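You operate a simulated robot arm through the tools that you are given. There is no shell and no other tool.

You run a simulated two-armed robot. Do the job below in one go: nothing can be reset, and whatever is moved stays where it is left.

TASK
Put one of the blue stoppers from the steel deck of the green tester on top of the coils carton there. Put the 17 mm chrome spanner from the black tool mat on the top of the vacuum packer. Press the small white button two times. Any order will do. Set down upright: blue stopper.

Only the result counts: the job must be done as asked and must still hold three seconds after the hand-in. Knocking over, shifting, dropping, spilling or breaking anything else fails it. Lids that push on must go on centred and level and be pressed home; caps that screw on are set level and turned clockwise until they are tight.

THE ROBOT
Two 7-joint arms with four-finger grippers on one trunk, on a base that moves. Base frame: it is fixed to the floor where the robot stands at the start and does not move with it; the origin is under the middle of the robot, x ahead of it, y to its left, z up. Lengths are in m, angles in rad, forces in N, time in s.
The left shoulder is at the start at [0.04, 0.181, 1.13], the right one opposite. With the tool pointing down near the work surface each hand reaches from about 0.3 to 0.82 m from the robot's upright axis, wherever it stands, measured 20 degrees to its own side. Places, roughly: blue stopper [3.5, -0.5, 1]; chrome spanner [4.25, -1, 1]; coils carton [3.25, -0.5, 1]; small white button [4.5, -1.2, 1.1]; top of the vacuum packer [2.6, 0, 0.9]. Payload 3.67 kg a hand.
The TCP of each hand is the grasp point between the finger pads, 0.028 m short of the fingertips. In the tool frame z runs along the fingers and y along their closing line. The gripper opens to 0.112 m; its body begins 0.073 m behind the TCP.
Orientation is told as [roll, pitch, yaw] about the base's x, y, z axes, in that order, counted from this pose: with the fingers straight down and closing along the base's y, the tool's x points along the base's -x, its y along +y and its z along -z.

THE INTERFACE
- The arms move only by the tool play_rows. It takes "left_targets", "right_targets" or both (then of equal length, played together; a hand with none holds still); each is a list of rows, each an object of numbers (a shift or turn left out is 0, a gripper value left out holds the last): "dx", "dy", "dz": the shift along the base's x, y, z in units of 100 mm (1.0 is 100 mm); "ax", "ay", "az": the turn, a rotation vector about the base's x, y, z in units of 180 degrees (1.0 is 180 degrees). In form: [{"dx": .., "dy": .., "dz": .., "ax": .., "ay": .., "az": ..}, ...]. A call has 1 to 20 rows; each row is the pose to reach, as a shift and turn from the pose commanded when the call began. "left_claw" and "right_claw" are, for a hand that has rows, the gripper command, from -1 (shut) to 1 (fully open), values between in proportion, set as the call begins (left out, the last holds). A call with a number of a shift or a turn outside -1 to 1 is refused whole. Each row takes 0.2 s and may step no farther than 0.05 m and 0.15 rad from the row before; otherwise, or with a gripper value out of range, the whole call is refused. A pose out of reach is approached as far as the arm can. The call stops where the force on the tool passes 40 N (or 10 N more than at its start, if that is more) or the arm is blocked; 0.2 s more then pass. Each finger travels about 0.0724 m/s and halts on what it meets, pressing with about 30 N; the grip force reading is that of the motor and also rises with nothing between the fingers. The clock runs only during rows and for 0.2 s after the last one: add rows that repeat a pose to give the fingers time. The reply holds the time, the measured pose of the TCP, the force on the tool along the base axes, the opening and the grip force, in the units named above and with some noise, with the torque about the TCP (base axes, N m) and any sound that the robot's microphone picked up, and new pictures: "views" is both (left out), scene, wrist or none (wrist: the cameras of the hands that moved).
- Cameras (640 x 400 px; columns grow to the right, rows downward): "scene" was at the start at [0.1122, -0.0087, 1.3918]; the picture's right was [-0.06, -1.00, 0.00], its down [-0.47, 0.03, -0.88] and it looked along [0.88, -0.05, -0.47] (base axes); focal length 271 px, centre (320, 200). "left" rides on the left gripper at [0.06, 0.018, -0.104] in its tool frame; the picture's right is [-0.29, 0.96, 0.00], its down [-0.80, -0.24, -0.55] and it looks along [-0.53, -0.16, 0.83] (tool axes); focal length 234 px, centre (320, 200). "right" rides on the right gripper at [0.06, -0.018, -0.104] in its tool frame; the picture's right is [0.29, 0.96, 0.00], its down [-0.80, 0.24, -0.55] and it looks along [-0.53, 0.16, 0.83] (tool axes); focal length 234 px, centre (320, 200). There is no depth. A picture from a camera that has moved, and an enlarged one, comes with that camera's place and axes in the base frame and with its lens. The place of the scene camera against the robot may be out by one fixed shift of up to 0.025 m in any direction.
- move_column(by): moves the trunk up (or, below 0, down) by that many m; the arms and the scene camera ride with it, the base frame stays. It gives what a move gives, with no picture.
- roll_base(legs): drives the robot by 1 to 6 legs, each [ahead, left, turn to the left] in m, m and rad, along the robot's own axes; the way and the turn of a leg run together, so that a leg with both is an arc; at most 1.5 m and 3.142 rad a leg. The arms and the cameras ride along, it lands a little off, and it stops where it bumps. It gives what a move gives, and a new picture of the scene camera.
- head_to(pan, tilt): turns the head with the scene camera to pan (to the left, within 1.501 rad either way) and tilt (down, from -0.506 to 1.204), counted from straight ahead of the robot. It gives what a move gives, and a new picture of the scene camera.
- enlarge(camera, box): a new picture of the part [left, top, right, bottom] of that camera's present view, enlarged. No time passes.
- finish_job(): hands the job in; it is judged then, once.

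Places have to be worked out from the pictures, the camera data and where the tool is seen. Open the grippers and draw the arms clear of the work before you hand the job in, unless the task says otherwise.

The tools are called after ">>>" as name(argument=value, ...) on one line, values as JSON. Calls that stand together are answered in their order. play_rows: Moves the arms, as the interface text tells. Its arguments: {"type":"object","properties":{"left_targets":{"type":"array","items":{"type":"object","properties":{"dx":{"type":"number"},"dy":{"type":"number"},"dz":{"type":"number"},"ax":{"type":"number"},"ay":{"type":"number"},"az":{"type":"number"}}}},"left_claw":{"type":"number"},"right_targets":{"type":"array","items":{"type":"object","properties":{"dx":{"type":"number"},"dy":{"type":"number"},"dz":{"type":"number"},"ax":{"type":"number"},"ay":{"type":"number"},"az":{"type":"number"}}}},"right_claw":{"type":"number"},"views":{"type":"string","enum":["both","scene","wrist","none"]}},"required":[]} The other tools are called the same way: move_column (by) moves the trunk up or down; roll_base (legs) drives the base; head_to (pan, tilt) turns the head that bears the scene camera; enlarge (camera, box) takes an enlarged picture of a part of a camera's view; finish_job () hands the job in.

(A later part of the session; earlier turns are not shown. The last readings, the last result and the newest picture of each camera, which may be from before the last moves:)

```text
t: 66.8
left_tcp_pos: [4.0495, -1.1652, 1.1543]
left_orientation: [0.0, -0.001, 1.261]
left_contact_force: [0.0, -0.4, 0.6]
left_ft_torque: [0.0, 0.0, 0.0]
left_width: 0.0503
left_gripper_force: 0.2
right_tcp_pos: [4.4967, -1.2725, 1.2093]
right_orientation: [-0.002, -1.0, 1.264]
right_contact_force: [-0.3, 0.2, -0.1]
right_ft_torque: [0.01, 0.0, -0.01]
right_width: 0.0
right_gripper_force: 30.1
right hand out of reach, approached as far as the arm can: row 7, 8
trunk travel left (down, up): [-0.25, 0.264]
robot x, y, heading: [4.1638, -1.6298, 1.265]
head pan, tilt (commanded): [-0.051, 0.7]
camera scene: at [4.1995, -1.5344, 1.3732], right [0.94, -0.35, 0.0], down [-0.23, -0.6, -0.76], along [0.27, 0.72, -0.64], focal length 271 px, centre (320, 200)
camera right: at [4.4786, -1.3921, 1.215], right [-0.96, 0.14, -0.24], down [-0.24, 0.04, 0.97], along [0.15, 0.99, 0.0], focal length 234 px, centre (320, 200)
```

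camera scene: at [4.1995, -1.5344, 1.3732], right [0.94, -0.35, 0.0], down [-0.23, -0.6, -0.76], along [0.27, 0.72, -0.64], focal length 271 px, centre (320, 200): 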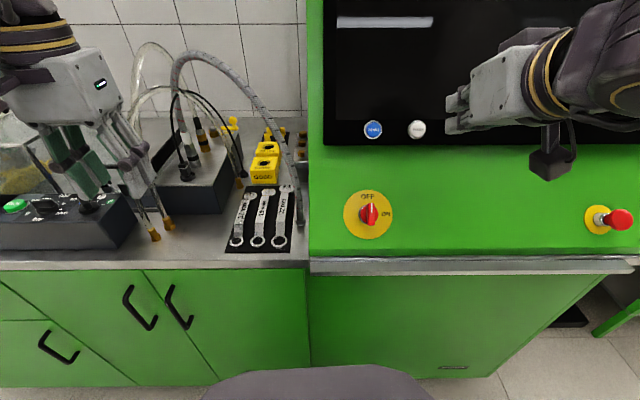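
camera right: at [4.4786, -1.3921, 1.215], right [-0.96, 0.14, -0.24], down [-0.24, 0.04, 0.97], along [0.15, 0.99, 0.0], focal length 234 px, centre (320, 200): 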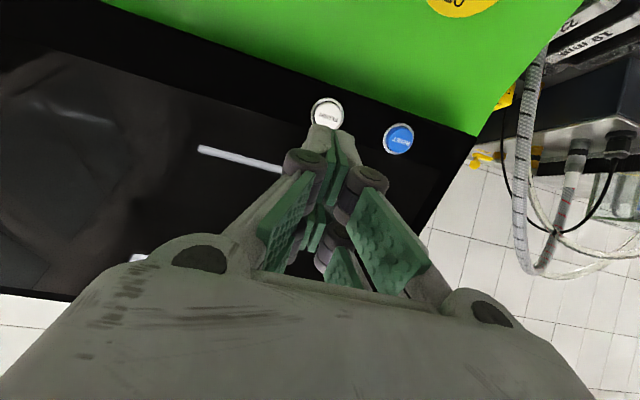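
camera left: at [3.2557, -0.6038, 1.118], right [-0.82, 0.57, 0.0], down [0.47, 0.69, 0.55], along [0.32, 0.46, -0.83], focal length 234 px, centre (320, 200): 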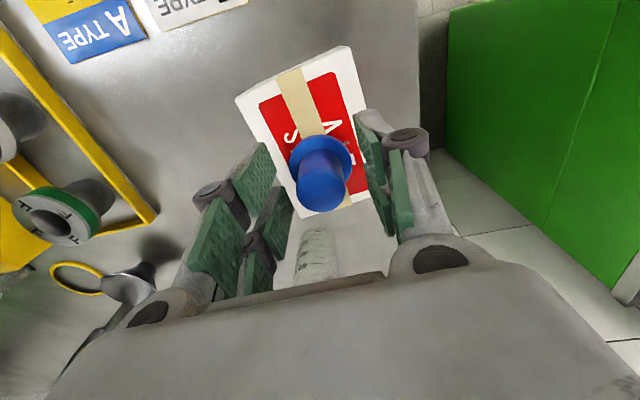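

The button is now seen at (4.528, -1.156, 1.125) from two wrist views. I advance about 8 cm along the tool axis and re-measure.

>>> play_rows(right_targets=[{"dx": 0.04, "dy": 0.16, "dz": -0.12}, {"dx": 0.07, "dy": 0.32, "dz": -0.24}, {"dx": 0.11, "dy": 0.48, "dz": -0.36}, {"dx": 0.14, "dy": 0.63, "dz": -0.48}, {"dx": 0.14, "dy": 0.63, "dz": -0.48}], views="wrist")

>>> enlarge(camera="right", box=[240, 60, 400, 220])

>>> enlarge(camera="scene", box=[350, 80, 510, 180])

```text
t: 68.0
left_tcp_pos: [4.0487, -1.1664, 1.155]
left_orientation: [-0.002, 0.001, 1.262]
left_contact_force: [-0.6, 0.4, -0.5]
left_ft_torque: [0.03, 0.01, -0.02]
left_width: 0.0503
left_gripper_force: 0.0
right_tcp_pos: [4.5097, -1.2075, 1.1591]
right_orientation: [-0.002, -1.003, 1.264]
right_contact_force: [-0.5, -0.3, 0.0]
right_ft_torque: [-0.01, -0.03, -0.01]
right_width: 0.0
right_gripper_force: 29.7
trunk travel left (down, up): [-0.25, 0.264]
robot x, y, heading: [4.1629, -1.6268, 1.264]
head pan, tilt (commanded): [-0.051, 0.7]
camera right: at [4.4917, -1.3281, 1.1644], right [-0.96, 0.14, -0.24], down [-0.24, 0.04, 0.97], along [0.15, 0.99, 0.0], focal length 234 px, centre (320, 200)
```

right: 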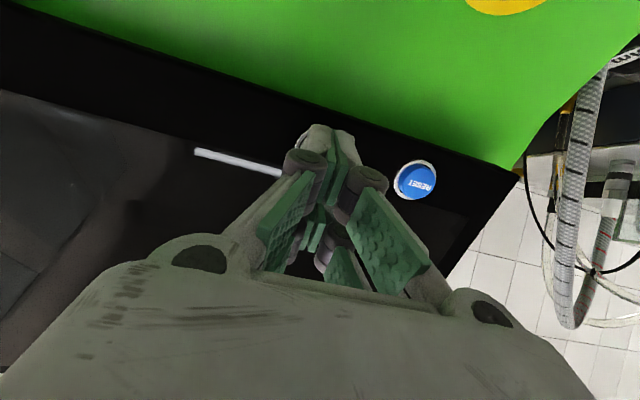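

```text
2.50 times, centred on (320, 140) of right
camera zoom: at [4.4917, -1.3281, 1.1644], right [-0.96, 0.14, -0.24], down [-0.24, 0.04, 0.97], along [0.15, 0.99, 0.0], focal length 585 px, centre (320, 350)
```

zoom: 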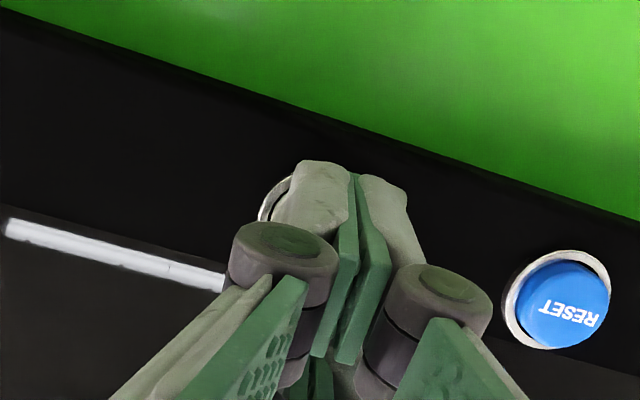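

```text
4.00 times, centred on (430, 130) of scene
camera zoom: at [4.1994, -1.5347, 1.3732], right [0.94, -0.35, 0.0], down [-0.23, -0.6, -0.77], along [0.27, 0.72, -0.64], focal length 1082 px, centre (-120, 480)
```

zoom: 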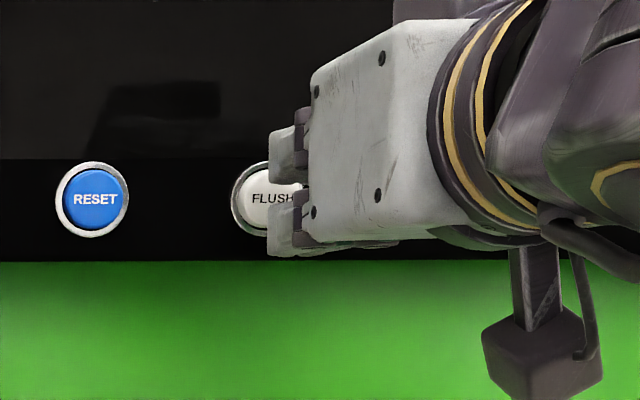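

Fingertips are aligned with the button with about 36 mm to go. I advance 28 mm.

>>> play_rows(right_targets=[{"dx": 0.05, "dy": 0.11, "dz": -0.07}, {"dx": 0.09, "dy": 0.225, "dz": -0.14}, {"dx": 0.09, "dy": 0.225, "dz": -0.14}], views="wrist")

>>> enlarge(camera="scene", box=[360, 80, 480, 180])

>>> enlarge(camera="right", box=[240, 80, 400, 220])

```text
t: 68.8
left_tcp_pos: [4.0499, -1.1644, 1.1535]
left_orientation: [0.0, 0.0, 1.262]
left_contact_force: [-0.3, -1.2, -0.9]
left_ft_torque: [-0.01, -0.01, 0.02]
left_width: 0.0503
left_gripper_force: 0.1
right_tcp_pos: [4.5218, -1.1862, 1.1463]
right_orientation: [-0.002, -1.003, 1.264]
right_contact_force: [-2.0, -2.1, 1.7]
right_ft_torque: [0.03, -0.01, -0.02]
right_width: 0.0059
right_gripper_force: 36.1
trunk travel left (down, up): [-0.25, 0.264]
robot x, y, heading: [4.1653, -1.6286, 1.259]
head pan, tilt (commanded): [-0.051, 0.7]
heard: click
camera right: at [4.5016, -1.3064, 1.1522], right [-0.96, 0.14, -0.24], down [-0.24, 0.04, 0.97], along [0.15, 0.99, 0.0], focal length 234 px, centre (320, 200)
```

right: 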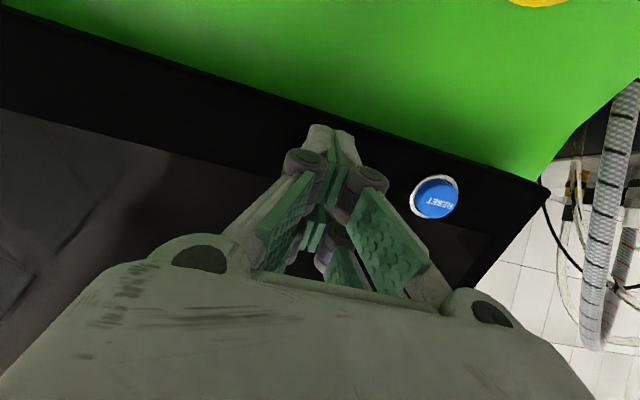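

```text
4.00 times, centred on (420, 130) of scene
camera zoom: at [4.1993, -1.5348, 1.3733], right [0.94, -0.35, 0.0], down [-0.23, -0.6, -0.77], along [0.27, 0.72, -0.64], focal length 1082 px, centre (-80, 480)
```

zoom: 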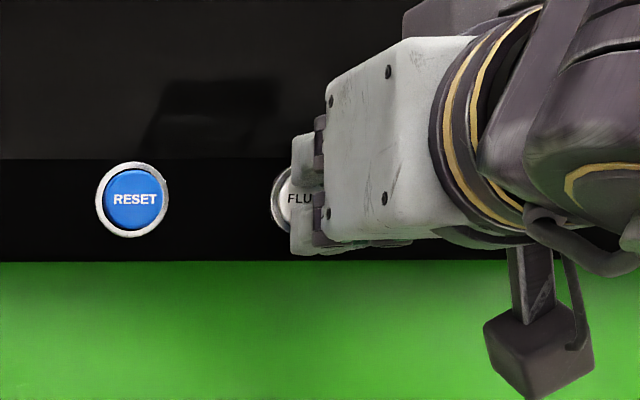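

```text
2.86 times, centred on (320, 150) of right
camera zoom: at [4.5016, -1.3064, 1.1522], right [-0.96, 0.14, -0.24], down [-0.24, 0.04, 0.97], along [0.15, 0.99, 0.0], focal length 669 px, centre (320, 343)
```

zoom: 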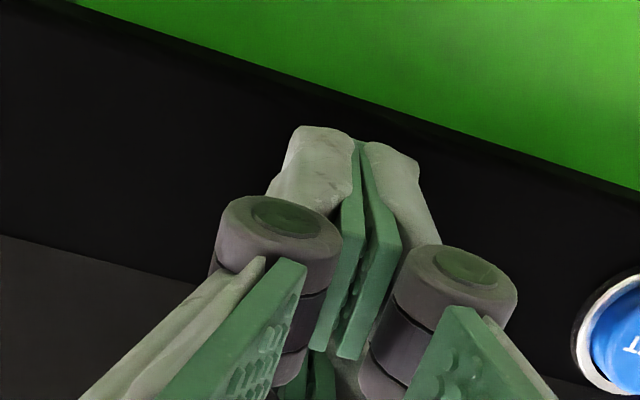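

A click was heard: one press registered. I retract 20 mm to let the button come out.

>>> play_rows(right_targets=[{"dx": -0.03, "dy": -0.08, "dz": 0.054}, {"dx": -0.05, "dy": -0.16, "dz": 0.108}, {"dx": -0.05, "dy": -0.16, "dz": 0.108}], views="wrist")

>>> enlarge(camera="scene", box=[360, 80, 480, 180])

```text
t: 69.6
left_tcp_pos: [4.0502, -1.1655, 1.1531]
left_orientation: [-0.001, -0.001, 1.261]
left_contact_force: [0.2, 0.3, 0.0]
left_ft_torque: [-0.01, 0.0, -0.01]
left_width: 0.0505
left_gripper_force: 0.0
right_tcp_pos: [4.5166, -1.2024, 1.157]
right_orientation: [-0.002, -1.0, 1.263]
right_contact_force: [1.2, 0.2, -0.2]
right_ft_torque: [-0.01, -0.03, 0.0]
right_width: 0.0
right_gripper_force: 35.5
trunk travel left (down, up): [-0.25, 0.264]
robot x, y, heading: [4.166, -1.633, 1.263]
head pan, tilt (commanded): [-0.051, 0.7]
camera right: at [4.4972, -1.322, 1.162], right [-0.96, 0.14, -0.24], down [-0.24, 0.04, 0.97], along [0.15, 0.99, 0.0], focal length 234 px, centre (320, 200)
```

right: 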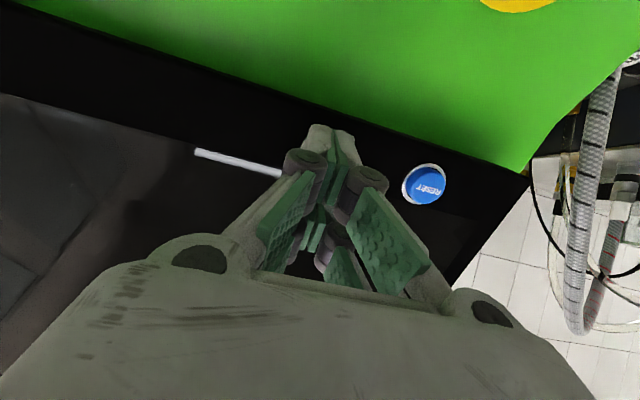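

```text
4.00 times, centred on (420, 130) of scene
camera zoom: at [4.1997, -1.5339, 1.3731], right [0.94, -0.35, 0.0], down [-0.23, -0.6, -0.76], along [0.27, 0.72, -0.64], focal length 1082 px, centre (-80, 480)
```

zoom: 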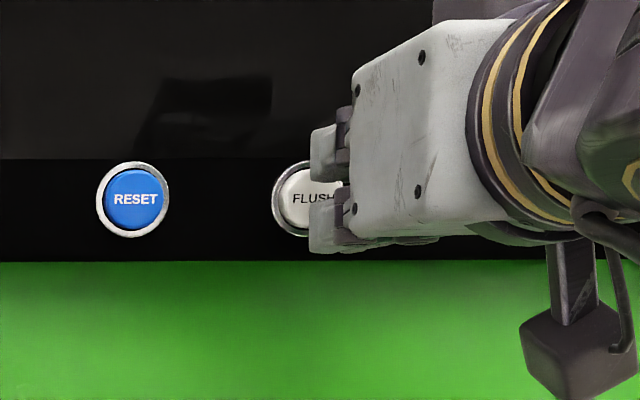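

The button is back out. I press it a second time with the same motion.

>>> play_rows(right_targets=[{"dx": 0.02, "dy": 0.08, "dz": -0.054}, {"dx": 0.05, "dy": 0.16, "dz": -0.108}, {"dx": 0.05, "dy": 0.16, "dz": -0.108}], views="none")

```text
t: 70.4
left_tcp_pos: [4.0493, -1.1639, 1.1544]
left_orientation: [0.0, 0.0, 1.264]
left_contact_force: [0.7, -0.2, 0.0]
left_ft_torque: [-0.01, -0.04, 0.0]
left_width: 0.0504
left_gripper_force: 0.0
right_tcp_pos: [4.5212, -1.188, 1.1477]
right_orientation: [-0.001, -1.002, 1.264]
right_contact_force: [-2.3, -1.4, 1.8]
right_ft_torque: [0.08, -0.01, 0.02]
right_width: 0.0062
right_gripper_force: 36.1
trunk travel left (down, up): [-0.25, 0.264]
robot x, y, heading: [4.1622, -1.6305, 1.262]
head pan, tilt (commanded): [-0.051, 0.7]
heard: click
```

Second click heard. I retract the right hand away from the panel.

>>> play_rows(right_targets=[{"dx": -0.08, "dy": -0.24, "dz": 0.16}, {"dx": -0.16, "dy": -0.48, "dz": 0.32}, {"dx": -0.24, "dy": -0.72, "dz": 0.5}], views="scene")

>>> enlarge(camera="scene", box=[360, 80, 480, 180])

```text
t: 71.2
left_tcp_pos: [4.0495, -1.1642, 1.1533]
left_orientation: [-0.002, -0.001, 1.261]
left_contact_force: [0.0, -0.1, -0.1]
left_ft_torque: [0.02, -0.03, 0.03]
left_width: 0.0502
left_gripper_force: 0.1
right_tcp_pos: [4.4974, -1.2592, 1.1982]
right_orientation: [-0.002, -1.002, 1.264]
right_contact_force: [0.0, 0.8, -0.1]
right_ft_torque: [-0.03, 0.05, -0.02]
right_width: 0.0
right_gripper_force: 36.0
trunk travel left (down, up): [-0.25, 0.264]
robot x, y, heading: [4.1609, -1.6317, 1.261]
head pan, tilt (commanded): [-0.051, 0.7]
camera scene: at [4.1991, -1.5348, 1.3733], right [0.94, -0.35, 0.0], down [-0.23, -0.6, -0.77], along [0.27, 0.72, -0.64], focal length 271 px, centre (320, 200)
```

scene: 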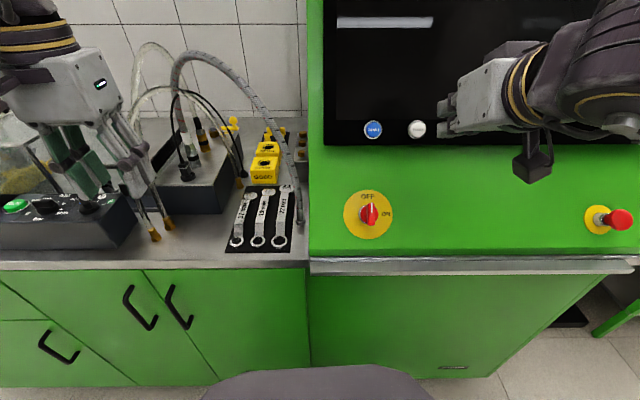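

```text
4.00 times, centred on (420, 130) of scene
camera zoom: at [4.1991, -1.5348, 1.3733], right [0.94, -0.35, 0.0], down [-0.23, -0.6, -0.77], along [0.27, 0.72, -0.64], focal length 1082 px, centre (-80, 480)
```

zoom: 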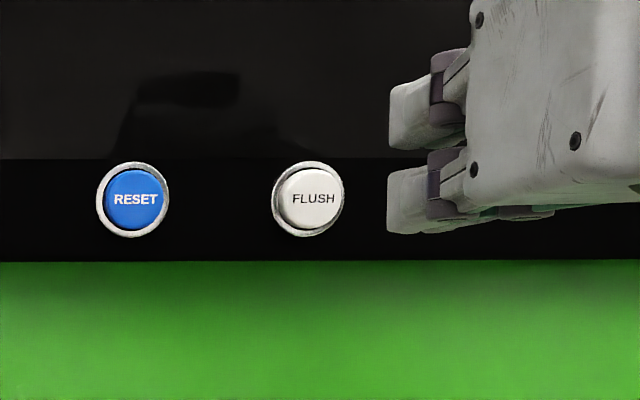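

Both presses are done and the button is out. I level the right hand again and draw it back, while bringing the left hand over the front of the spanner mat to look.

>>> play_rows(right_targets=[{"ax": -0.0433, "ay": 0.0139, "dx": -0.04, "dy": -0.13, "dz": 0.1}, {"ax": -0.0866, "ay": 0.0277, "dx": -0.08, "dy": -0.26, "dz": 0.2}, {"ax": -0.1299, "ay": 0.0416, "dx": -0.12, "dy": -0.39, "dz": 0.3}, {"ax": -0.1732, "ay": 0.0555, "dx": -0.12, "dy": -0.5, "dz": 0.4}, {"ax": -0.2165, "ay": 0.0694, "dx": -0.12, "dy": -0.6, "dz": 0.5}, {"ax": -0.2598, "ay": 0.0832, "dx": -0.12, "dy": -0.7, "dz": 0.6}, {"ax": -0.303, "ay": 0.0971, "dx": -0.12, "dy": -0.75, "dz": 0.6}, {"ax": -0.303, "ay": 0.0971, "dx": -0.12, "dy": -0.8, "dz": 0.6}], left_targets=[{"dx": 0.12, "dy": 0.0, "dz": 0.05}, {"dx": 0.25, "dy": 0.0, "dz": 0.05}, {"dx": 0.38, "dy": 0.0, "dz": 0.0}, {"dx": 0.5, "dy": 0.0, "dz": 0.0}, {"dx": 0.65, "dy": 0.0, "dz": 0.0}, {"dx": 0.8, "dy": 0.0, "dz": -0.1}, {"dx": 0.9, "dy": 0.0, "dz": -0.1}, {"dx": 1.0, "dy": 0.0, "dz": -0.1}], left_claw=0.0, views="both")

>>> enlarge(camera="left", box=[180, 0, 460, 175])

```text
t: 73.0
left_tcp_pos: [4.1515, -1.165, 1.1443]
left_orientation: [0.0, 0.001, 1.26]
left_contact_force: [1.3, -0.5, -0.1]
left_ft_torque: [0.02, 0.01, 0.02]
left_width: 0.0559
left_gripper_force: 0.0
right_tcp_pos: [4.485, -1.3391, 1.2569]
right_orientation: [0.0, 0.0, 1.262]
right_contact_force: [-0.8, 0.0, -0.8]
right_ft_torque: [-0.01, 0.03, -0.01]
right_width: 0.0
right_gripper_force: 36.0
trunk travel left (down, up): [-0.25, 0.264]
robot x, y, heading: [4.1659, -1.6316, 1.261]
head pan, tilt (commanded): [-0.051, 0.7]
camera scene: at [4.2004, -1.5347, 1.3732], right [0.94, -0.35, 0.0], down [-0.23, -0.6, -0.76], along [0.27, 0.72, -0.64], focal length 271 px, centre (320, 200)
camera right: at [4.4848, -1.4026, 1.3602], right [-1.0, 0.02, 0.0], down [0.01, 0.83, 0.55], along [0.01, 0.55, -0.83], focal length 234 px, centre (320, 200)
camera left: at [4.1154, -1.2163, 1.2503], right [-0.83, 0.56, 0.0], down [0.47, 0.69, 0.55], along [0.31, 0.46, -0.83], focal length 234 px, centre (320, 200)
```

scene: 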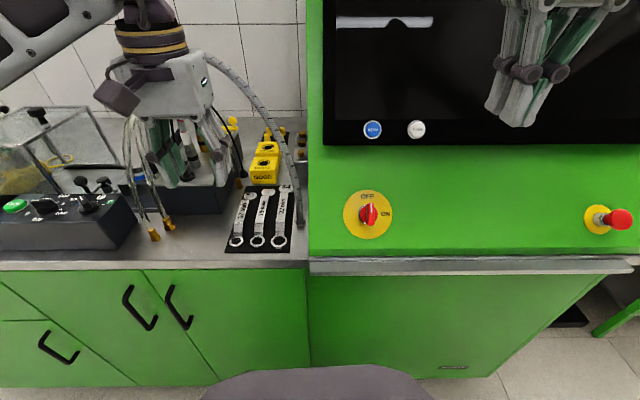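
right: 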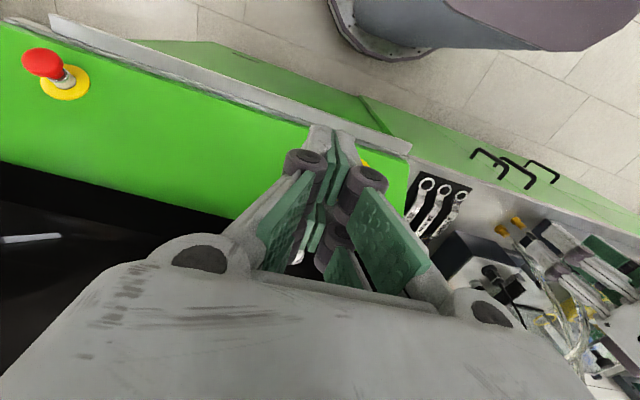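
left: 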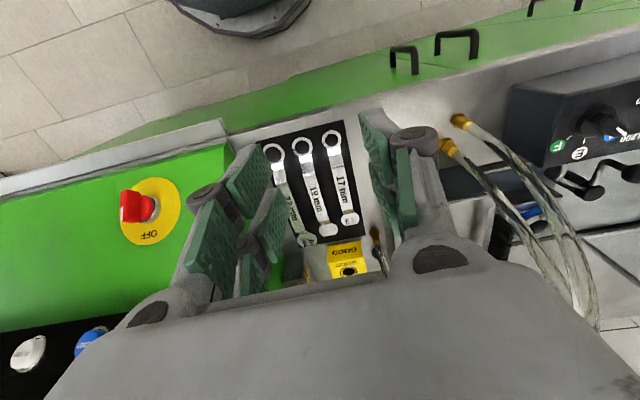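

```text
2.29 times, centred on (320, 88) of left
camera zoom: at [4.1154, -1.2163, 1.2503], right [-0.83, 0.56, 0.0], down [0.47, 0.69, 0.55], along [0.31, 0.46, -0.83], focal length 535 px, centre (320, 457)
```

zoom: 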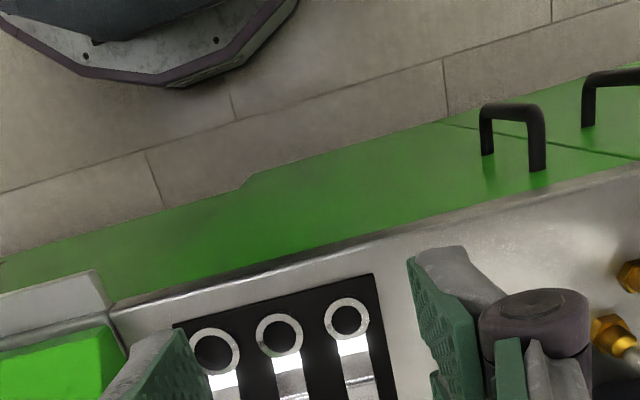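

I enlarge the wrist view on the spanners.

>>> enlarge(camera="left", box=[250, 110, 410, 260])

```text
2.67 times, centred on (330, 185) of left
camera zoom: at [4.1154, -1.2163, 1.2503], right [-0.83, 0.56, 0.0], down [0.47, 0.69, 0.55], along [0.31, 0.46, -0.83], focal length 624 px, centre (293, 240)
```

zoom: 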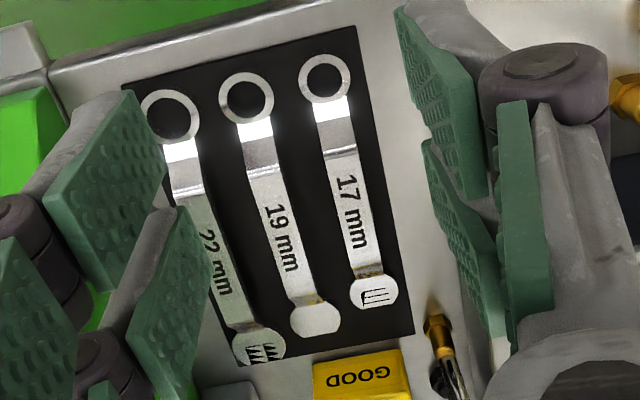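

The 17 mm spanner runs from ring (4.168, -1.108) to end (4.223, -0.960), axis angle about 1.22 rad. I align the hand yaw, narrow the claw and move above its middle, still high.

>>> play_rows(left_targets=[{"dx": 0.1, "dy": 0.3, "az": -0.013}, {"dx": 0.2, "dy": 0.6, "az": -0.013}, {"dx": 0.3, "dy": 0.85, "dz": -0.2, "az": -0.013}, {"dx": 0.35, "dy": 0.95, "dz": -0.5, "az": -0.013}, {"dx": 0.35, "dy": 0.95, "dz": -0.5, "az": -0.013}], left_claw=-0.4, views="both")

>>> enlarge(camera="left", box=[220, 40, 420, 240])

>>> enlarge(camera="scene", box=[120, 60, 320, 260])

```text
t: 74.2
left_tcp_pos: [4.1859, -1.0716, 1.0948]
left_orientation: [0.001, -0.002, 1.221]
left_contact_force: [0.3, 0.8, -0.8]
left_ft_torque: [0.01, -0.01, -0.01]
left_width: 0.0335
left_gripper_force: 0.0
right_tcp_pos: [4.4839, -1.3394, 1.256]
right_orientation: [0.001, -0.001, 1.261]
right_contact_force: [0.3, -0.8, -0.4]
right_ft_torque: [0.0, 0.03, -0.01]
right_width: 0.0
right_gripper_force: 35.4
trunk travel left (down, up): [-0.25, 0.264]
robot x, y, heading: [4.1607, -1.6246, 1.263]
head pan, tilt (commanded): [-0.051, 0.7]
camera scene: at [4.1995, -1.5348, 1.3733], right [0.94, -0.35, 0.0], down [-0.23, -0.6, -0.77], along [0.27, 0.72, -0.64], focal length 271 px, centre (320, 200)
camera left: at [4.1479, -1.1207, 1.1994], right [-0.8, 0.6, 0.0], down [0.5, 0.67, 0.56], along [0.33, 0.44, -0.83], focal length 234 px, centre (320, 200)
```

scene: 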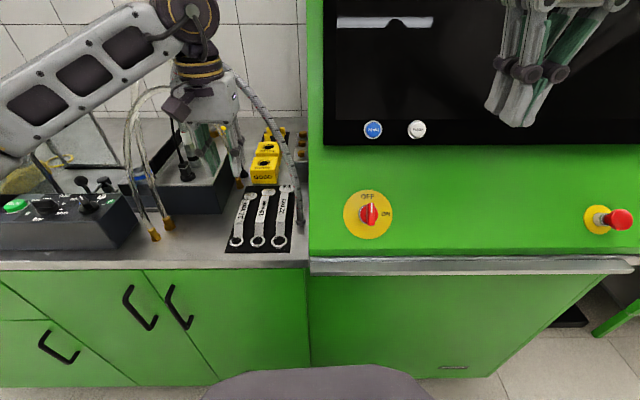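
left: 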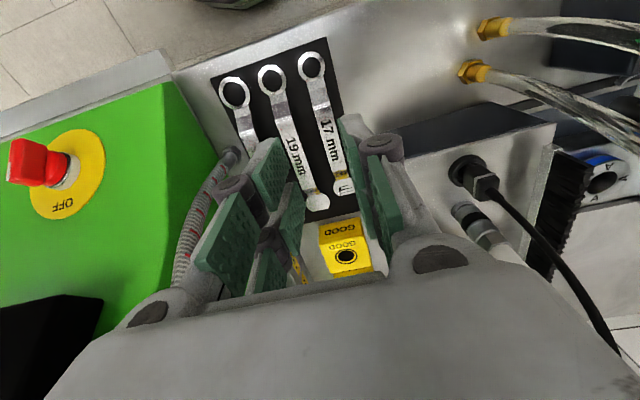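

```text
2.00 times, centred on (320, 140) of left
camera zoom: at [4.1479, -1.1207, 1.1994], right [-0.8, 0.6, 0.0], down [0.5, 0.67, 0.56], along [0.33, 0.44, -0.83], focal length 468 px, centre (320, 320)
```

zoom: 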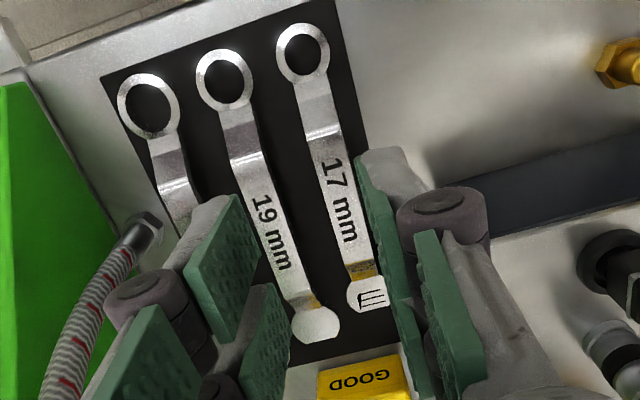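

```text
2.00 times, centred on (220, 160) of scene
camera zoom: at [4.1995, -1.5348, 1.3733], right [0.94, -0.35, 0.0], down [-0.23, -0.6, -0.77], along [0.27, 0.72, -0.64], focal length 541 px, centre (520, 280)
```

zoom: 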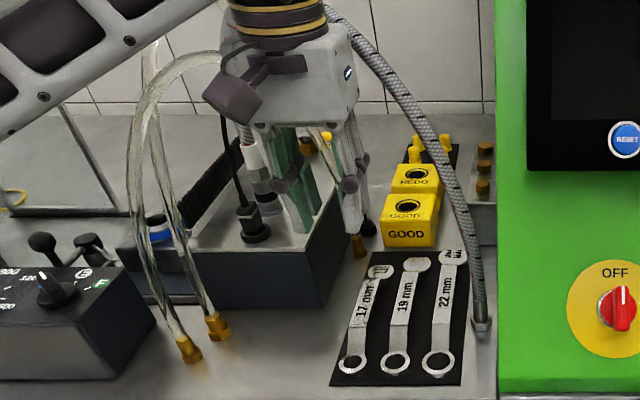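

The braided hose arches over the spanners' far part, so I will tilt the hand so that the wrist leans toward the robot. I back off a little and tilt by 0.35 rad.

>>> play_rows(left_targets=[{"dx": -0.1, "dy": -0.28}, {"dx": -0.2, "dy": -0.56}, {"dx": -0.2, "dy": -0.56, "ax": 0.035, "ay": -0.0127}, {"dx": -0.2, "dy": -0.56, "ax": 0.07, "ay": -0.0255}, {"dx": -0.2, "dy": -0.56, "ax": 0.1047, "ay": -0.0382}, {"dx": -0.2, "dy": -0.56, "ax": 0.1047, "ay": -0.0382}], views="both")

>>> enlarge(camera="left", box=[220, 40, 420, 240])

```text
t: 75.6
left_tcp_pos: [4.1652, -1.1251, 1.0934]
left_orientation: [0.0, -0.351, 1.223]
left_contact_force: [-0.2, 0.2, -0.3]
left_ft_torque: [-0.04, 0.0, 0.02]
left_width: 0.0335
left_gripper_force: 0.1
right_tcp_pos: [4.4849, -1.3381, 1.2572]
right_orientation: [0.001, 0.001, 1.263]
right_contact_force: [0.3, 1.1, -0.2]
right_ft_torque: [-0.02, -0.02, 0.03]
right_width: 0.0001
right_gripper_force: 35.9
trunk travel left (down, up): [-0.25, 0.264]
robot x, y, heading: [4.1628, -1.6292, 1.27]
head pan, tilt (commanded): [-0.051, 0.7]
camera scene: at [4.1999, -1.5339, 1.3732], right [0.94, -0.35, 0.0], down [-0.23, -0.6, -0.76], along [0.27, 0.72, -0.64], focal length 271 px, centre (320, 200)
camera left: at [4.1168, -1.2061, 1.1716], right [-0.81, 0.58, 0.1], down [0.42, 0.44, 0.79], along [0.42, 0.68, -0.6], focal length 234 px, centre (320, 200)
```

scene: 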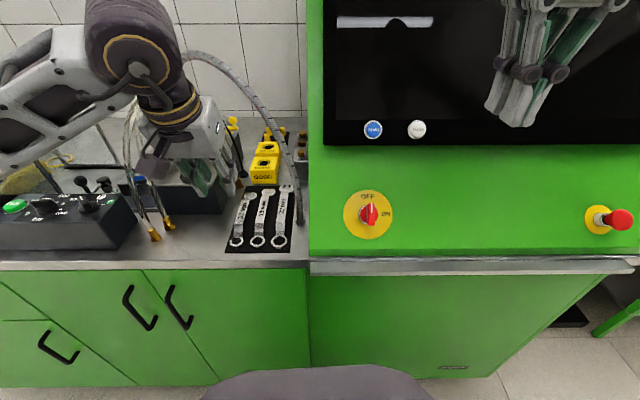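
left: 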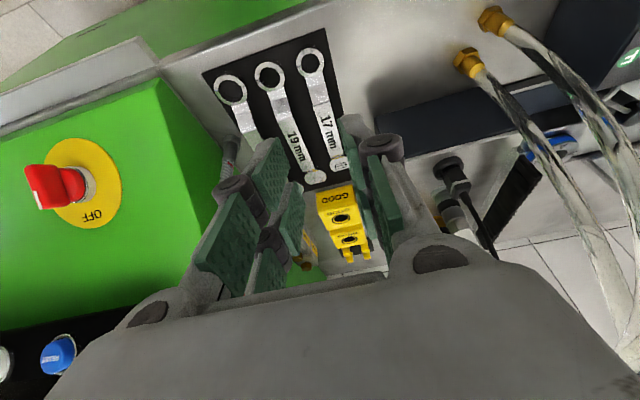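

```text
2.00 times, centred on (320, 140) of left
camera zoom: at [4.1168, -1.2061, 1.1716], right [-0.81, 0.58, 0.1], down [0.42, 0.44, 0.79], along [0.42, 0.68, -0.6], focal length 468 px, centre (320, 320)
```

zoom: 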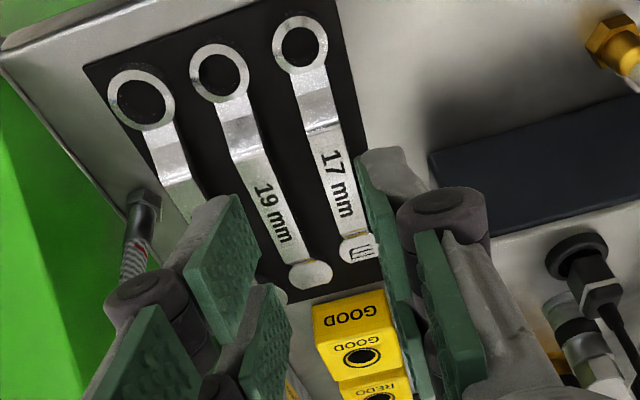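

Tilt achieved and the hose is untouched. I move forward over the grasp point and lower to about 6 cm above the mat.

>>> play_rows(left_targets=[{"dx": 0.07, "dy": 0.21, "dz": -0.2}, {"dx": 0.14, "dy": 0.42, "dz": -0.4}, {"dx": 0.21, "dy": 0.63, "dz": -0.6}, {"dx": 0.28, "dy": 0.84, "dz": -0.85}, {"dx": 0.28, "dy": 0.84, "dz": -0.95}, {"dx": 0.28, "dy": 0.84, "dz": -0.95}], views="both")

>>> enlarge(camera="left", box=[220, 40, 420, 240])

>>> enlarge(camera="scene", box=[120, 60, 320, 260])

```text
t: 77.0
left_tcp_pos: [4.1939, -1.0419, 0.9976]
left_orientation: [-0.001, -0.35, 1.22]
left_contact_force: [0.0, 0.1, -0.8]
left_ft_torque: [-0.02, 0.01, 0.02]
left_width: 0.0335
left_gripper_force: 0.0
right_tcp_pos: [4.4847, -1.3381, 1.2562]
right_orientation: [0.001, -0.002, 1.262]
right_contact_force: [0.7, 0.1, 0.8]
right_ft_torque: [-0.02, 0.06, 0.03]
right_width: 0.0001
right_gripper_force: 35.8
trunk travel left (down, up): [-0.25, 0.264]
robot x, y, heading: [4.1594, -1.6318, 1.265]
head pan, tilt (commanded): [-0.051, 0.7]
camera scene: at [4.1998, -1.5339, 1.3732], right [0.94, -0.35, 0.0], down [-0.23, -0.6, -0.76], along [0.27, 0.72, -0.64], focal length 271 px, centre (320, 200)
camera left: at [4.146, -1.1211, 1.0766], right [-0.81, 0.58, 0.1], down [0.42, 0.44, 0.79], along [0.42, 0.68, -0.6], focal length 234 px, centre (320, 200)
```

scene: 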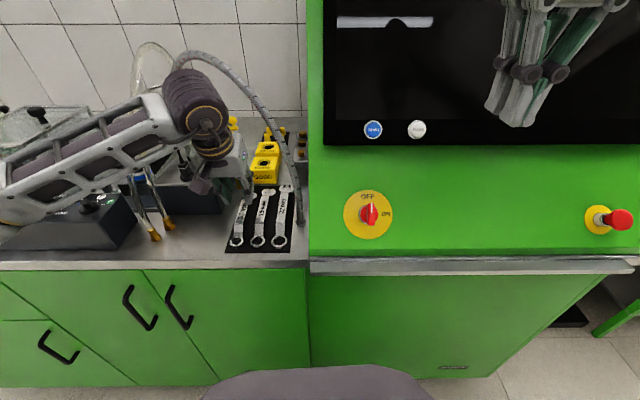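
left: 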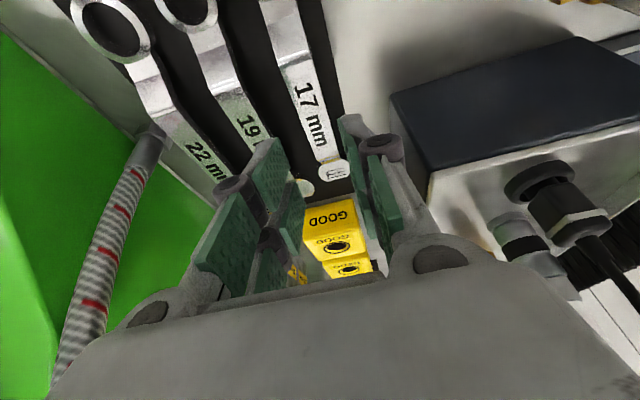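

```text
2.00 times, centred on (320, 140) of left
camera zoom: at [4.146, -1.1211, 1.0766], right [-0.81, 0.58, 0.1], down [0.42, 0.44, 0.79], along [0.42, 0.68, -0.6], focal length 468 px, centre (320, 320)
```

zoom: 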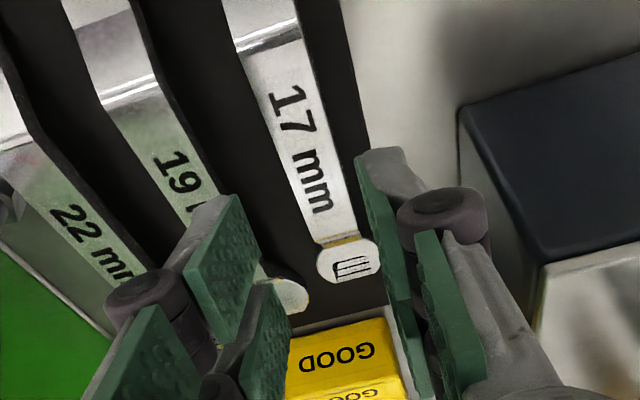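

```text
2.00 times, centred on (220, 160) of scene
camera zoom: at [4.1998, -1.5339, 1.3732], right [0.94, -0.35, 0.0], down [-0.23, -0.6, -0.76], along [0.27, 0.72, -0.64], focal length 541 px, centre (520, 280)
```

zoom: 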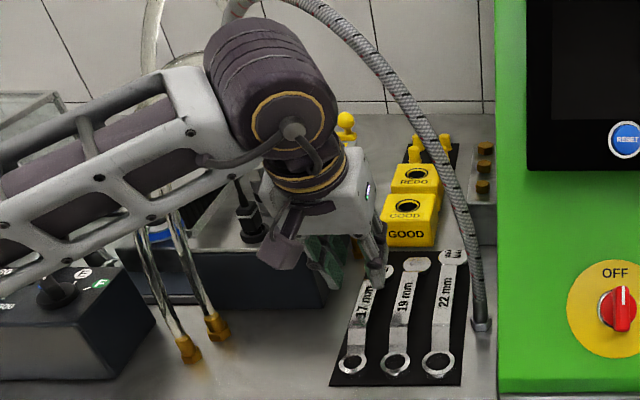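

The spanner's centre line matches the gripper's middle plane within about 1 mm, and both fingers have room. I lower to just above mat level.

>>> play_rows(left_targets=[{"dz": -0.2}, {"dz": -0.4}, {"dz": -0.5}, {"dz": -0.53}, {"dz": -0.53}], views="wrist")

>>> enlarge(camera="left", box=[220, 40, 420, 240])

>>> enlarge(camera="scene", box=[160, 120, 320, 260])

```text
t: 78.2
left_tcp_pos: [4.191, -1.0402, 0.9464]
left_orientation: [0.0, -0.35, 1.222]
left_contact_force: [0.3, 0.4, -0.5]
left_ft_torque: [0.02, 0.03, 0.0]
left_width: 0.0337
left_gripper_force: 0.1
right_tcp_pos: [4.4844, -1.3399, 1.2576]
right_orientation: [0.001, -0.003, 1.263]
right_contact_force: [-0.6, -0.4, 0.1]
right_ft_torque: [0.0, -0.01, -0.01]
right_width: 0.0001
right_gripper_force: 35.4
trunk travel left (down, up): [-0.25, 0.264]
robot x, y, heading: [4.1617, -1.6313, 1.261]
head pan, tilt (commanded): [-0.051, 0.7]
camera left: at [4.1434, -1.1219, 1.0243], right [-0.81, 0.58, 0.1], down [0.42, 0.44, 0.79], along [0.42, 0.68, -0.6], focal length 234 px, centre (320, 200)
```

left: 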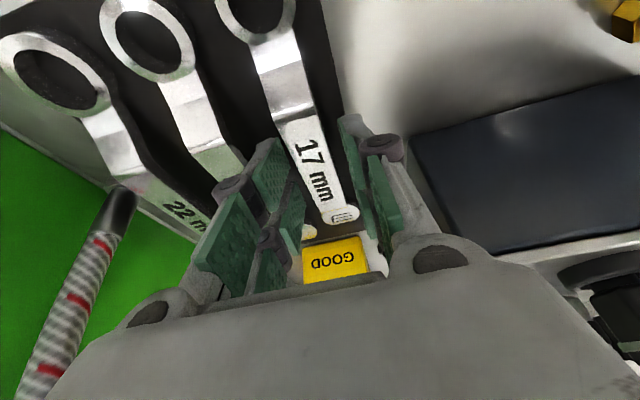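

```text
2.00 times, centred on (320, 140) of left
camera zoom: at [4.1434, -1.1219, 1.0243], right [-0.81, 0.58, 0.1], down [0.42, 0.44, 0.79], along [0.42, 0.68, -0.6], focal length 468 px, centre (320, 320)
```

zoom: 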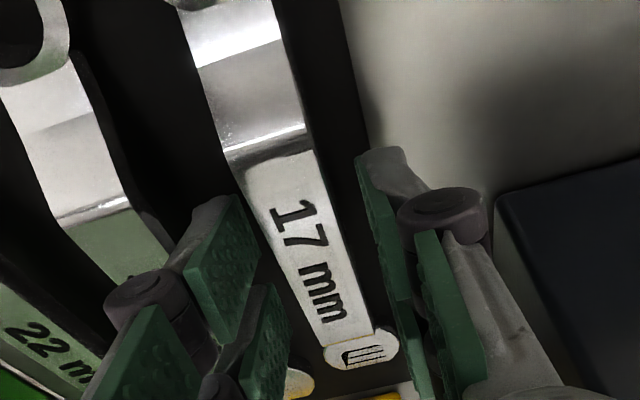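

```text
2.86 times, centred on (240, 190) of scene
camera zoom: at [4.1996, -1.5343, 1.3732], right [0.94, -0.35, 0.0], down [-0.23, -0.6, -0.76], along [0.27, 0.72, -0.64], focal length 773 px, centre (549, 229)
```

zoom: 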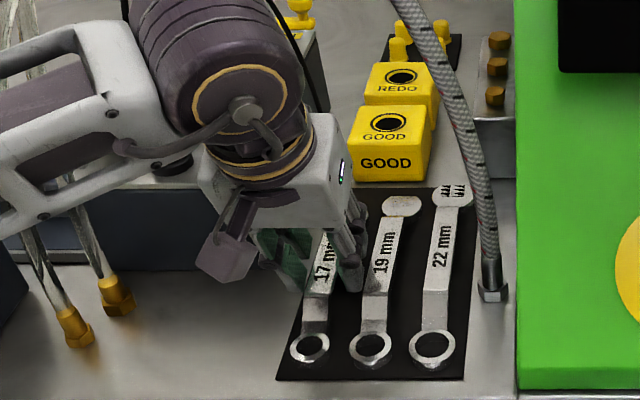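

The shaft sits about 4 mm to the right of the gripper's middle. I correct that and lower 5 mm more.

>>> play_rows(left_targets=[{"dx": 0.033, "dy": -0.012}, {"dx": 0.033, "dy": -0.012, "dz": -0.03}, {"dx": 0.033, "dy": -0.012, "dz": -0.05}, {"dx": 0.033, "dy": -0.012, "dz": -0.05}], views="none")

>>> enlarge(camera="left", box=[240, 100, 400, 240])

>>> enlarge(camera="scene", box=[200, 170, 300, 260])

```text
t: 79.2
left_tcp_pos: [4.1949, -1.042, 0.9412]
left_orientation: [0.0, -0.349, 1.219]
left_contact_force: [-1.3, 0.8, 0.1]
left_ft_torque: [0.02, 0.01, 0.02]
left_width: 0.033
left_gripper_force: 0.0
right_tcp_pos: [4.484, -1.3404, 1.2563]
right_orientation: [0.001, -0.003, 1.262]
right_contact_force: [-0.5, 0.1, 0.3]
right_ft_torque: [0.03, -0.02, 0.02]
right_width: 0.0001
right_gripper_force: 36.0
trunk travel left (down, up): [-0.25, 0.264]
robot x, y, heading: [4.1594, -1.6308, 1.267]
head pan, tilt (commanded): [-0.051, 0.7]
```

```text
2.86 times, centred on (320, 170) of left
camera zoom: at [4.1475, -1.1233, 1.019], right [-0.81, 0.58, 0.1], down [0.42, 0.44, 0.79], along [0.42, 0.68, -0.6], focal length 669 px, centre (320, 286)
```

zoom: 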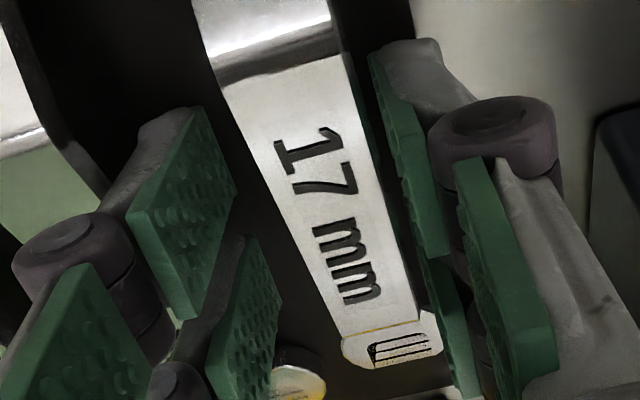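

```text
4.44 times, centred on (250, 215) of scene
camera zoom: at [4.1996, -1.5344, 1.3732], right [0.94, -0.35, 0.0], down [-0.23, -0.6, -0.76], along [0.27, 0.72, -0.64], focal length 1203 px, centre (631, 133)
```

zoom: 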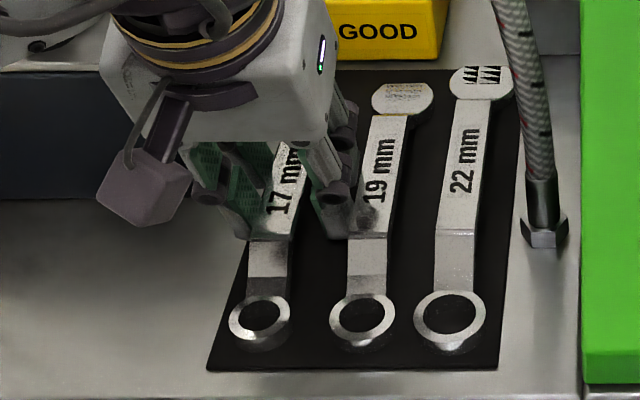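

The near fingertips straddle the 17 mm shaft well centred. I lower in small steps, watching the force.

>>> play_rows(left_targets=[{"dz": -0.03}, {"dz": -0.03}], views="none")

>>> play_rows(left_targets=[{"dz": -0.03}, {"dz": -0.03}], views="none")

```text
t: 79.8
left_tcp_pos: [4.1972, -1.0432, 0.9383]
left_orientation: [-0.001, -0.351, 1.221]
left_contact_force: [-1.0, 0.0, 0.5]
left_ft_torque: [-0.04, 0.04, -0.02]
left_width: 0.0326
left_gripper_force: 0.0
right_tcp_pos: [4.4846, -1.3395, 1.2571]
right_orientation: [0.0, -0.002, 1.261]
right_contact_force: [-0.5, 0.1, -1.0]
right_ft_torque: [-0.02, -0.01, -0.02]
right_width: 0.0
right_gripper_force: 36.0
trunk travel left (down, up): [-0.25, 0.264]
robot x, y, heading: [4.1633, -1.6287, 1.259]
head pan, tilt (commanded): [-0.051, 0.7]
```

```text
t: 80.4
left_tcp_pos: [4.1974, -1.0432, 0.9383]
left_orientation: [-0.002, -0.357, 1.222]
left_contact_force: [-1.2, 3.1, 15.9]
left_ft_torque: [0.03, 0.32, -0.05]
left_width: 0.0332
left_gripper_force: 0.1
right_tcp_pos: [4.4846, -1.3399, 1.2564]
right_orientation: [-0.001, -0.002, 1.262]
right_contact_force: [0.5, 0.5, 0.1]
right_ft_torque: [0.0, 0.03, 0.0]
right_width: 0.0
right_gripper_force: 35.4
trunk travel left (down, up): [-0.25, 0.264]
robot x, y, heading: [4.1632, -1.632, 1.263]
head pan, tilt (commanded): [-0.051, 0.7]
```

Contact with the mat (16 N). I go up 3 mm and look before closing.

>>> play_rows(left_targets=[{"dz": 0.03}, {"dz": 0.03}], views="wrist")

>>> enlarge(camera="left", box=[240, 100, 400, 240])

>>> enlarge(camera="scene", box=[210, 180, 290, 250])

```text
t: 81.0
left_tcp_pos: [4.1958, -1.0428, 0.9378]
left_orientation: [-0.001, -0.351, 1.22]
left_contact_force: [0.1, 5.7, 7.2]
left_ft_torque: [0.08, 0.11, -0.05]
left_width: 0.0333
left_gripper_force: 0.1
right_tcp_pos: [4.4846, -1.3387, 1.2571]
right_orientation: [-0.001, -0.001, 1.262]
right_contact_force: [-0.3, 0.9, 0.2]
right_ft_torque: [0.01, 0.01, 0.0]
right_width: 0.0
right_gripper_force: 36.0
trunk travel left (down, up): [-0.25, 0.264]
robot x, y, heading: [4.1608, -1.6277, 1.261]
head pan, tilt (commanded): [-0.051, 0.7]
camera left: at [4.1485, -1.1235, 1.0154], right [-0.81, 0.58, 0.1], down [0.42, 0.44, 0.79], along [0.42, 0.68, -0.6], focal length 234 px, centre (320, 200)
```

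left: 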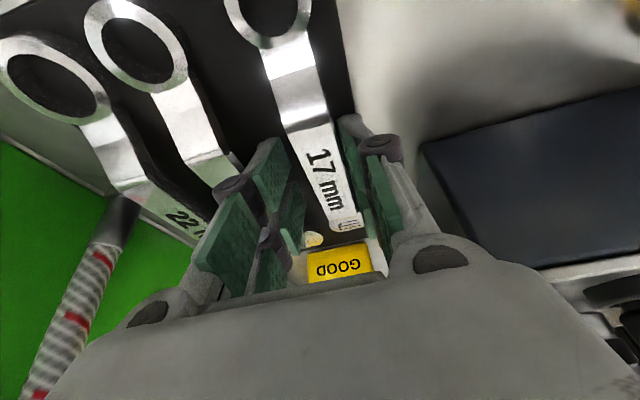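

```text
2.86 times, centred on (320, 170) of left
camera zoom: at [4.1485, -1.1235, 1.0154], right [-0.81, 0.58, 0.1], down [0.42, 0.44, 0.79], along [0.42, 0.68, -0.6], focal length 669 px, centre (320, 286)
```

zoom: 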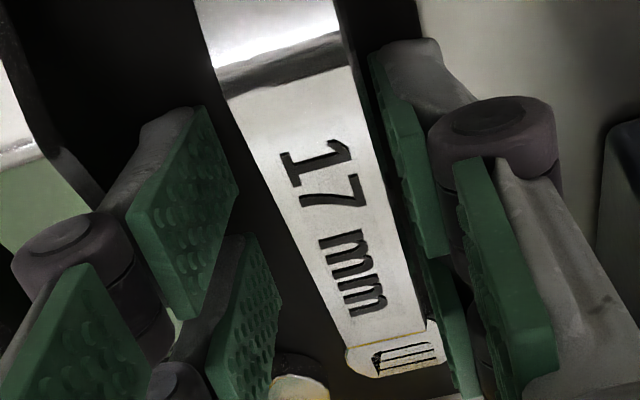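

```text
5.71 times, centred on (250, 215) of scene
camera zoom: at [4.1996, -1.5341, 1.3731], right [0.94, -0.35, 0.0], down [-0.23, -0.6, -0.76], along [0.27, 0.72, -0.64], focal length 1546 px, centre (720, 114)
```

zoom: 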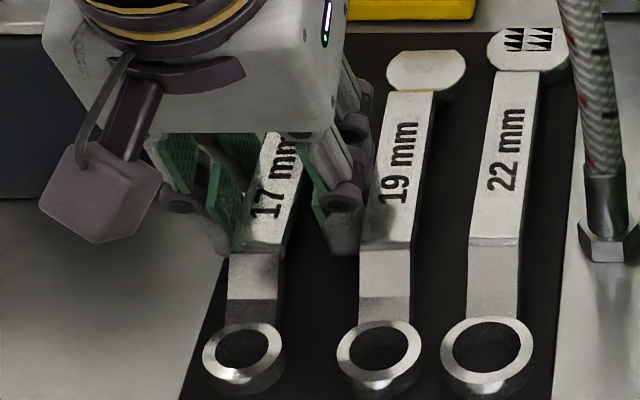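

The tips touch the mat and the shaft is about 3 mm off-centre toward the left finger. I raise 2 mm, shift left 3 mm and close the claw.

>>> play_rows(left_targets=[{"dz": 0.02}, {"dz": 0.02, "dx": -0.028, "dy": 0.01}, {"dz": 0.02, "dx": -0.028, "dy": 0.01}], views="none")

>>> play_rows(left_targets=[{"dz": 0}, {"dz": 0}, {"dz": 0}, {"dz": 0}], left_claw=-1, views="wrist")

>>> enlarge(camera="left", box=[240, 100, 400, 240])

>>> enlarge(camera="scene", box=[210, 180, 290, 250])

```text
t: 81.8
left_tcp_pos: [4.1953, -1.0428, 0.9383]
left_orientation: [0.001, -0.349, 1.22]
left_contact_force: [-0.2, 0.0, -0.5]
left_ft_torque: [-0.02, -0.01, -0.03]
left_width: 0.0336
left_gripper_force: 0.0
right_tcp_pos: [4.4853, -1.3391, 1.2576]
right_orientation: [0.002, 0.0, 1.263]
right_contact_force: [0.1, 0.4, -0.6]
right_ft_torque: [0.01, 0.0, -0.02]
right_width: 0.0001
right_gripper_force: 35.7
trunk travel left (down, up): [-0.25, 0.264]
robot x, y, heading: [4.1634, -1.6274, 1.261]
head pan, tilt (commanded): [-0.051, 0.7]
```

```text
t: 82.8
left_tcp_pos: [4.1939, -1.0421, 0.9386]
left_orientation: [-0.001, -0.352, 1.221]
left_contact_force: [-1.7, 0.1, 0.1]
left_ft_torque: [0.01, 0.01, 0.0]
left_width: 0.0208
left_gripper_force: 29.8
right_tcp_pos: [4.4845, -1.339, 1.2566]
right_orientation: [0.0, 0.001, 1.261]
right_contact_force: [0.9, 0.8, -0.5]
right_ft_torque: [-0.01, 0.02, -0.01]
right_width: 0.0003
right_gripper_force: 35.9
trunk travel left (down, up): [-0.25, 0.264]
robot x, y, heading: [4.1635, -1.6306, 1.262]
head pan, tilt (commanded): [-0.051, 0.7]
camera left: at [4.1457, -1.1226, 1.0173], right [-0.81, 0.58, 0.1], down [0.42, 0.44, 0.79], along [0.42, 0.68, -0.6], focal length 234 px, centre (320, 200)
```

left: 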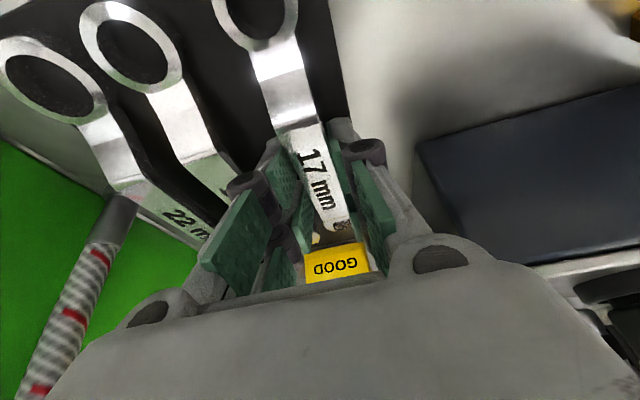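

```text
2.86 times, centred on (320, 170) of left
camera zoom: at [4.1457, -1.1226, 1.0173], right [-0.81, 0.58, 0.1], down [0.42, 0.44, 0.79], along [0.42, 0.68, -0.6], focal length 669 px, centre (320, 286)
```

zoom: 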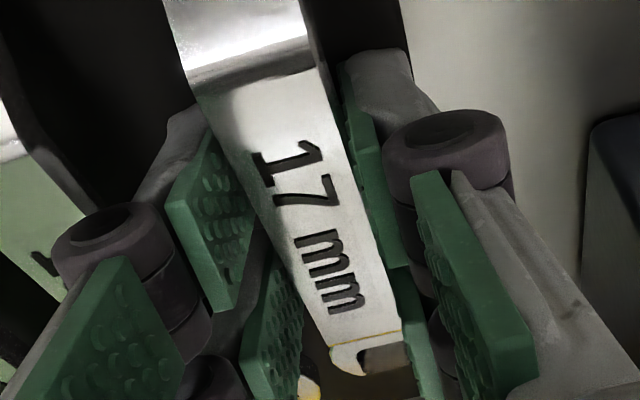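

```text
5.71 times, centred on (250, 215) of scene
camera zoom: at [4.1994, -1.5342, 1.3732], right [0.94, -0.35, 0.0], down [-0.23, -0.6, -0.76], along [0.27, 0.72, -0.64], focal length 1546 px, centre (720, 114)
```

zoom: 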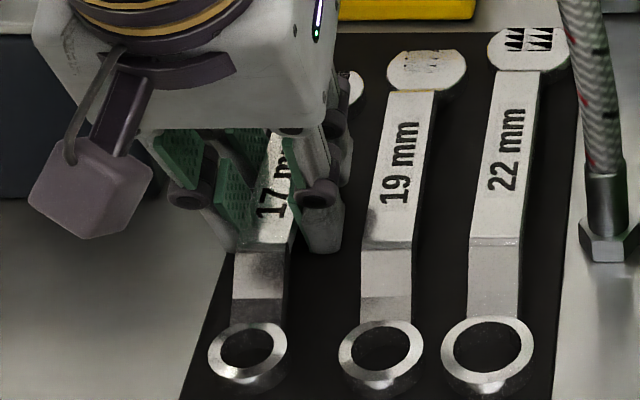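

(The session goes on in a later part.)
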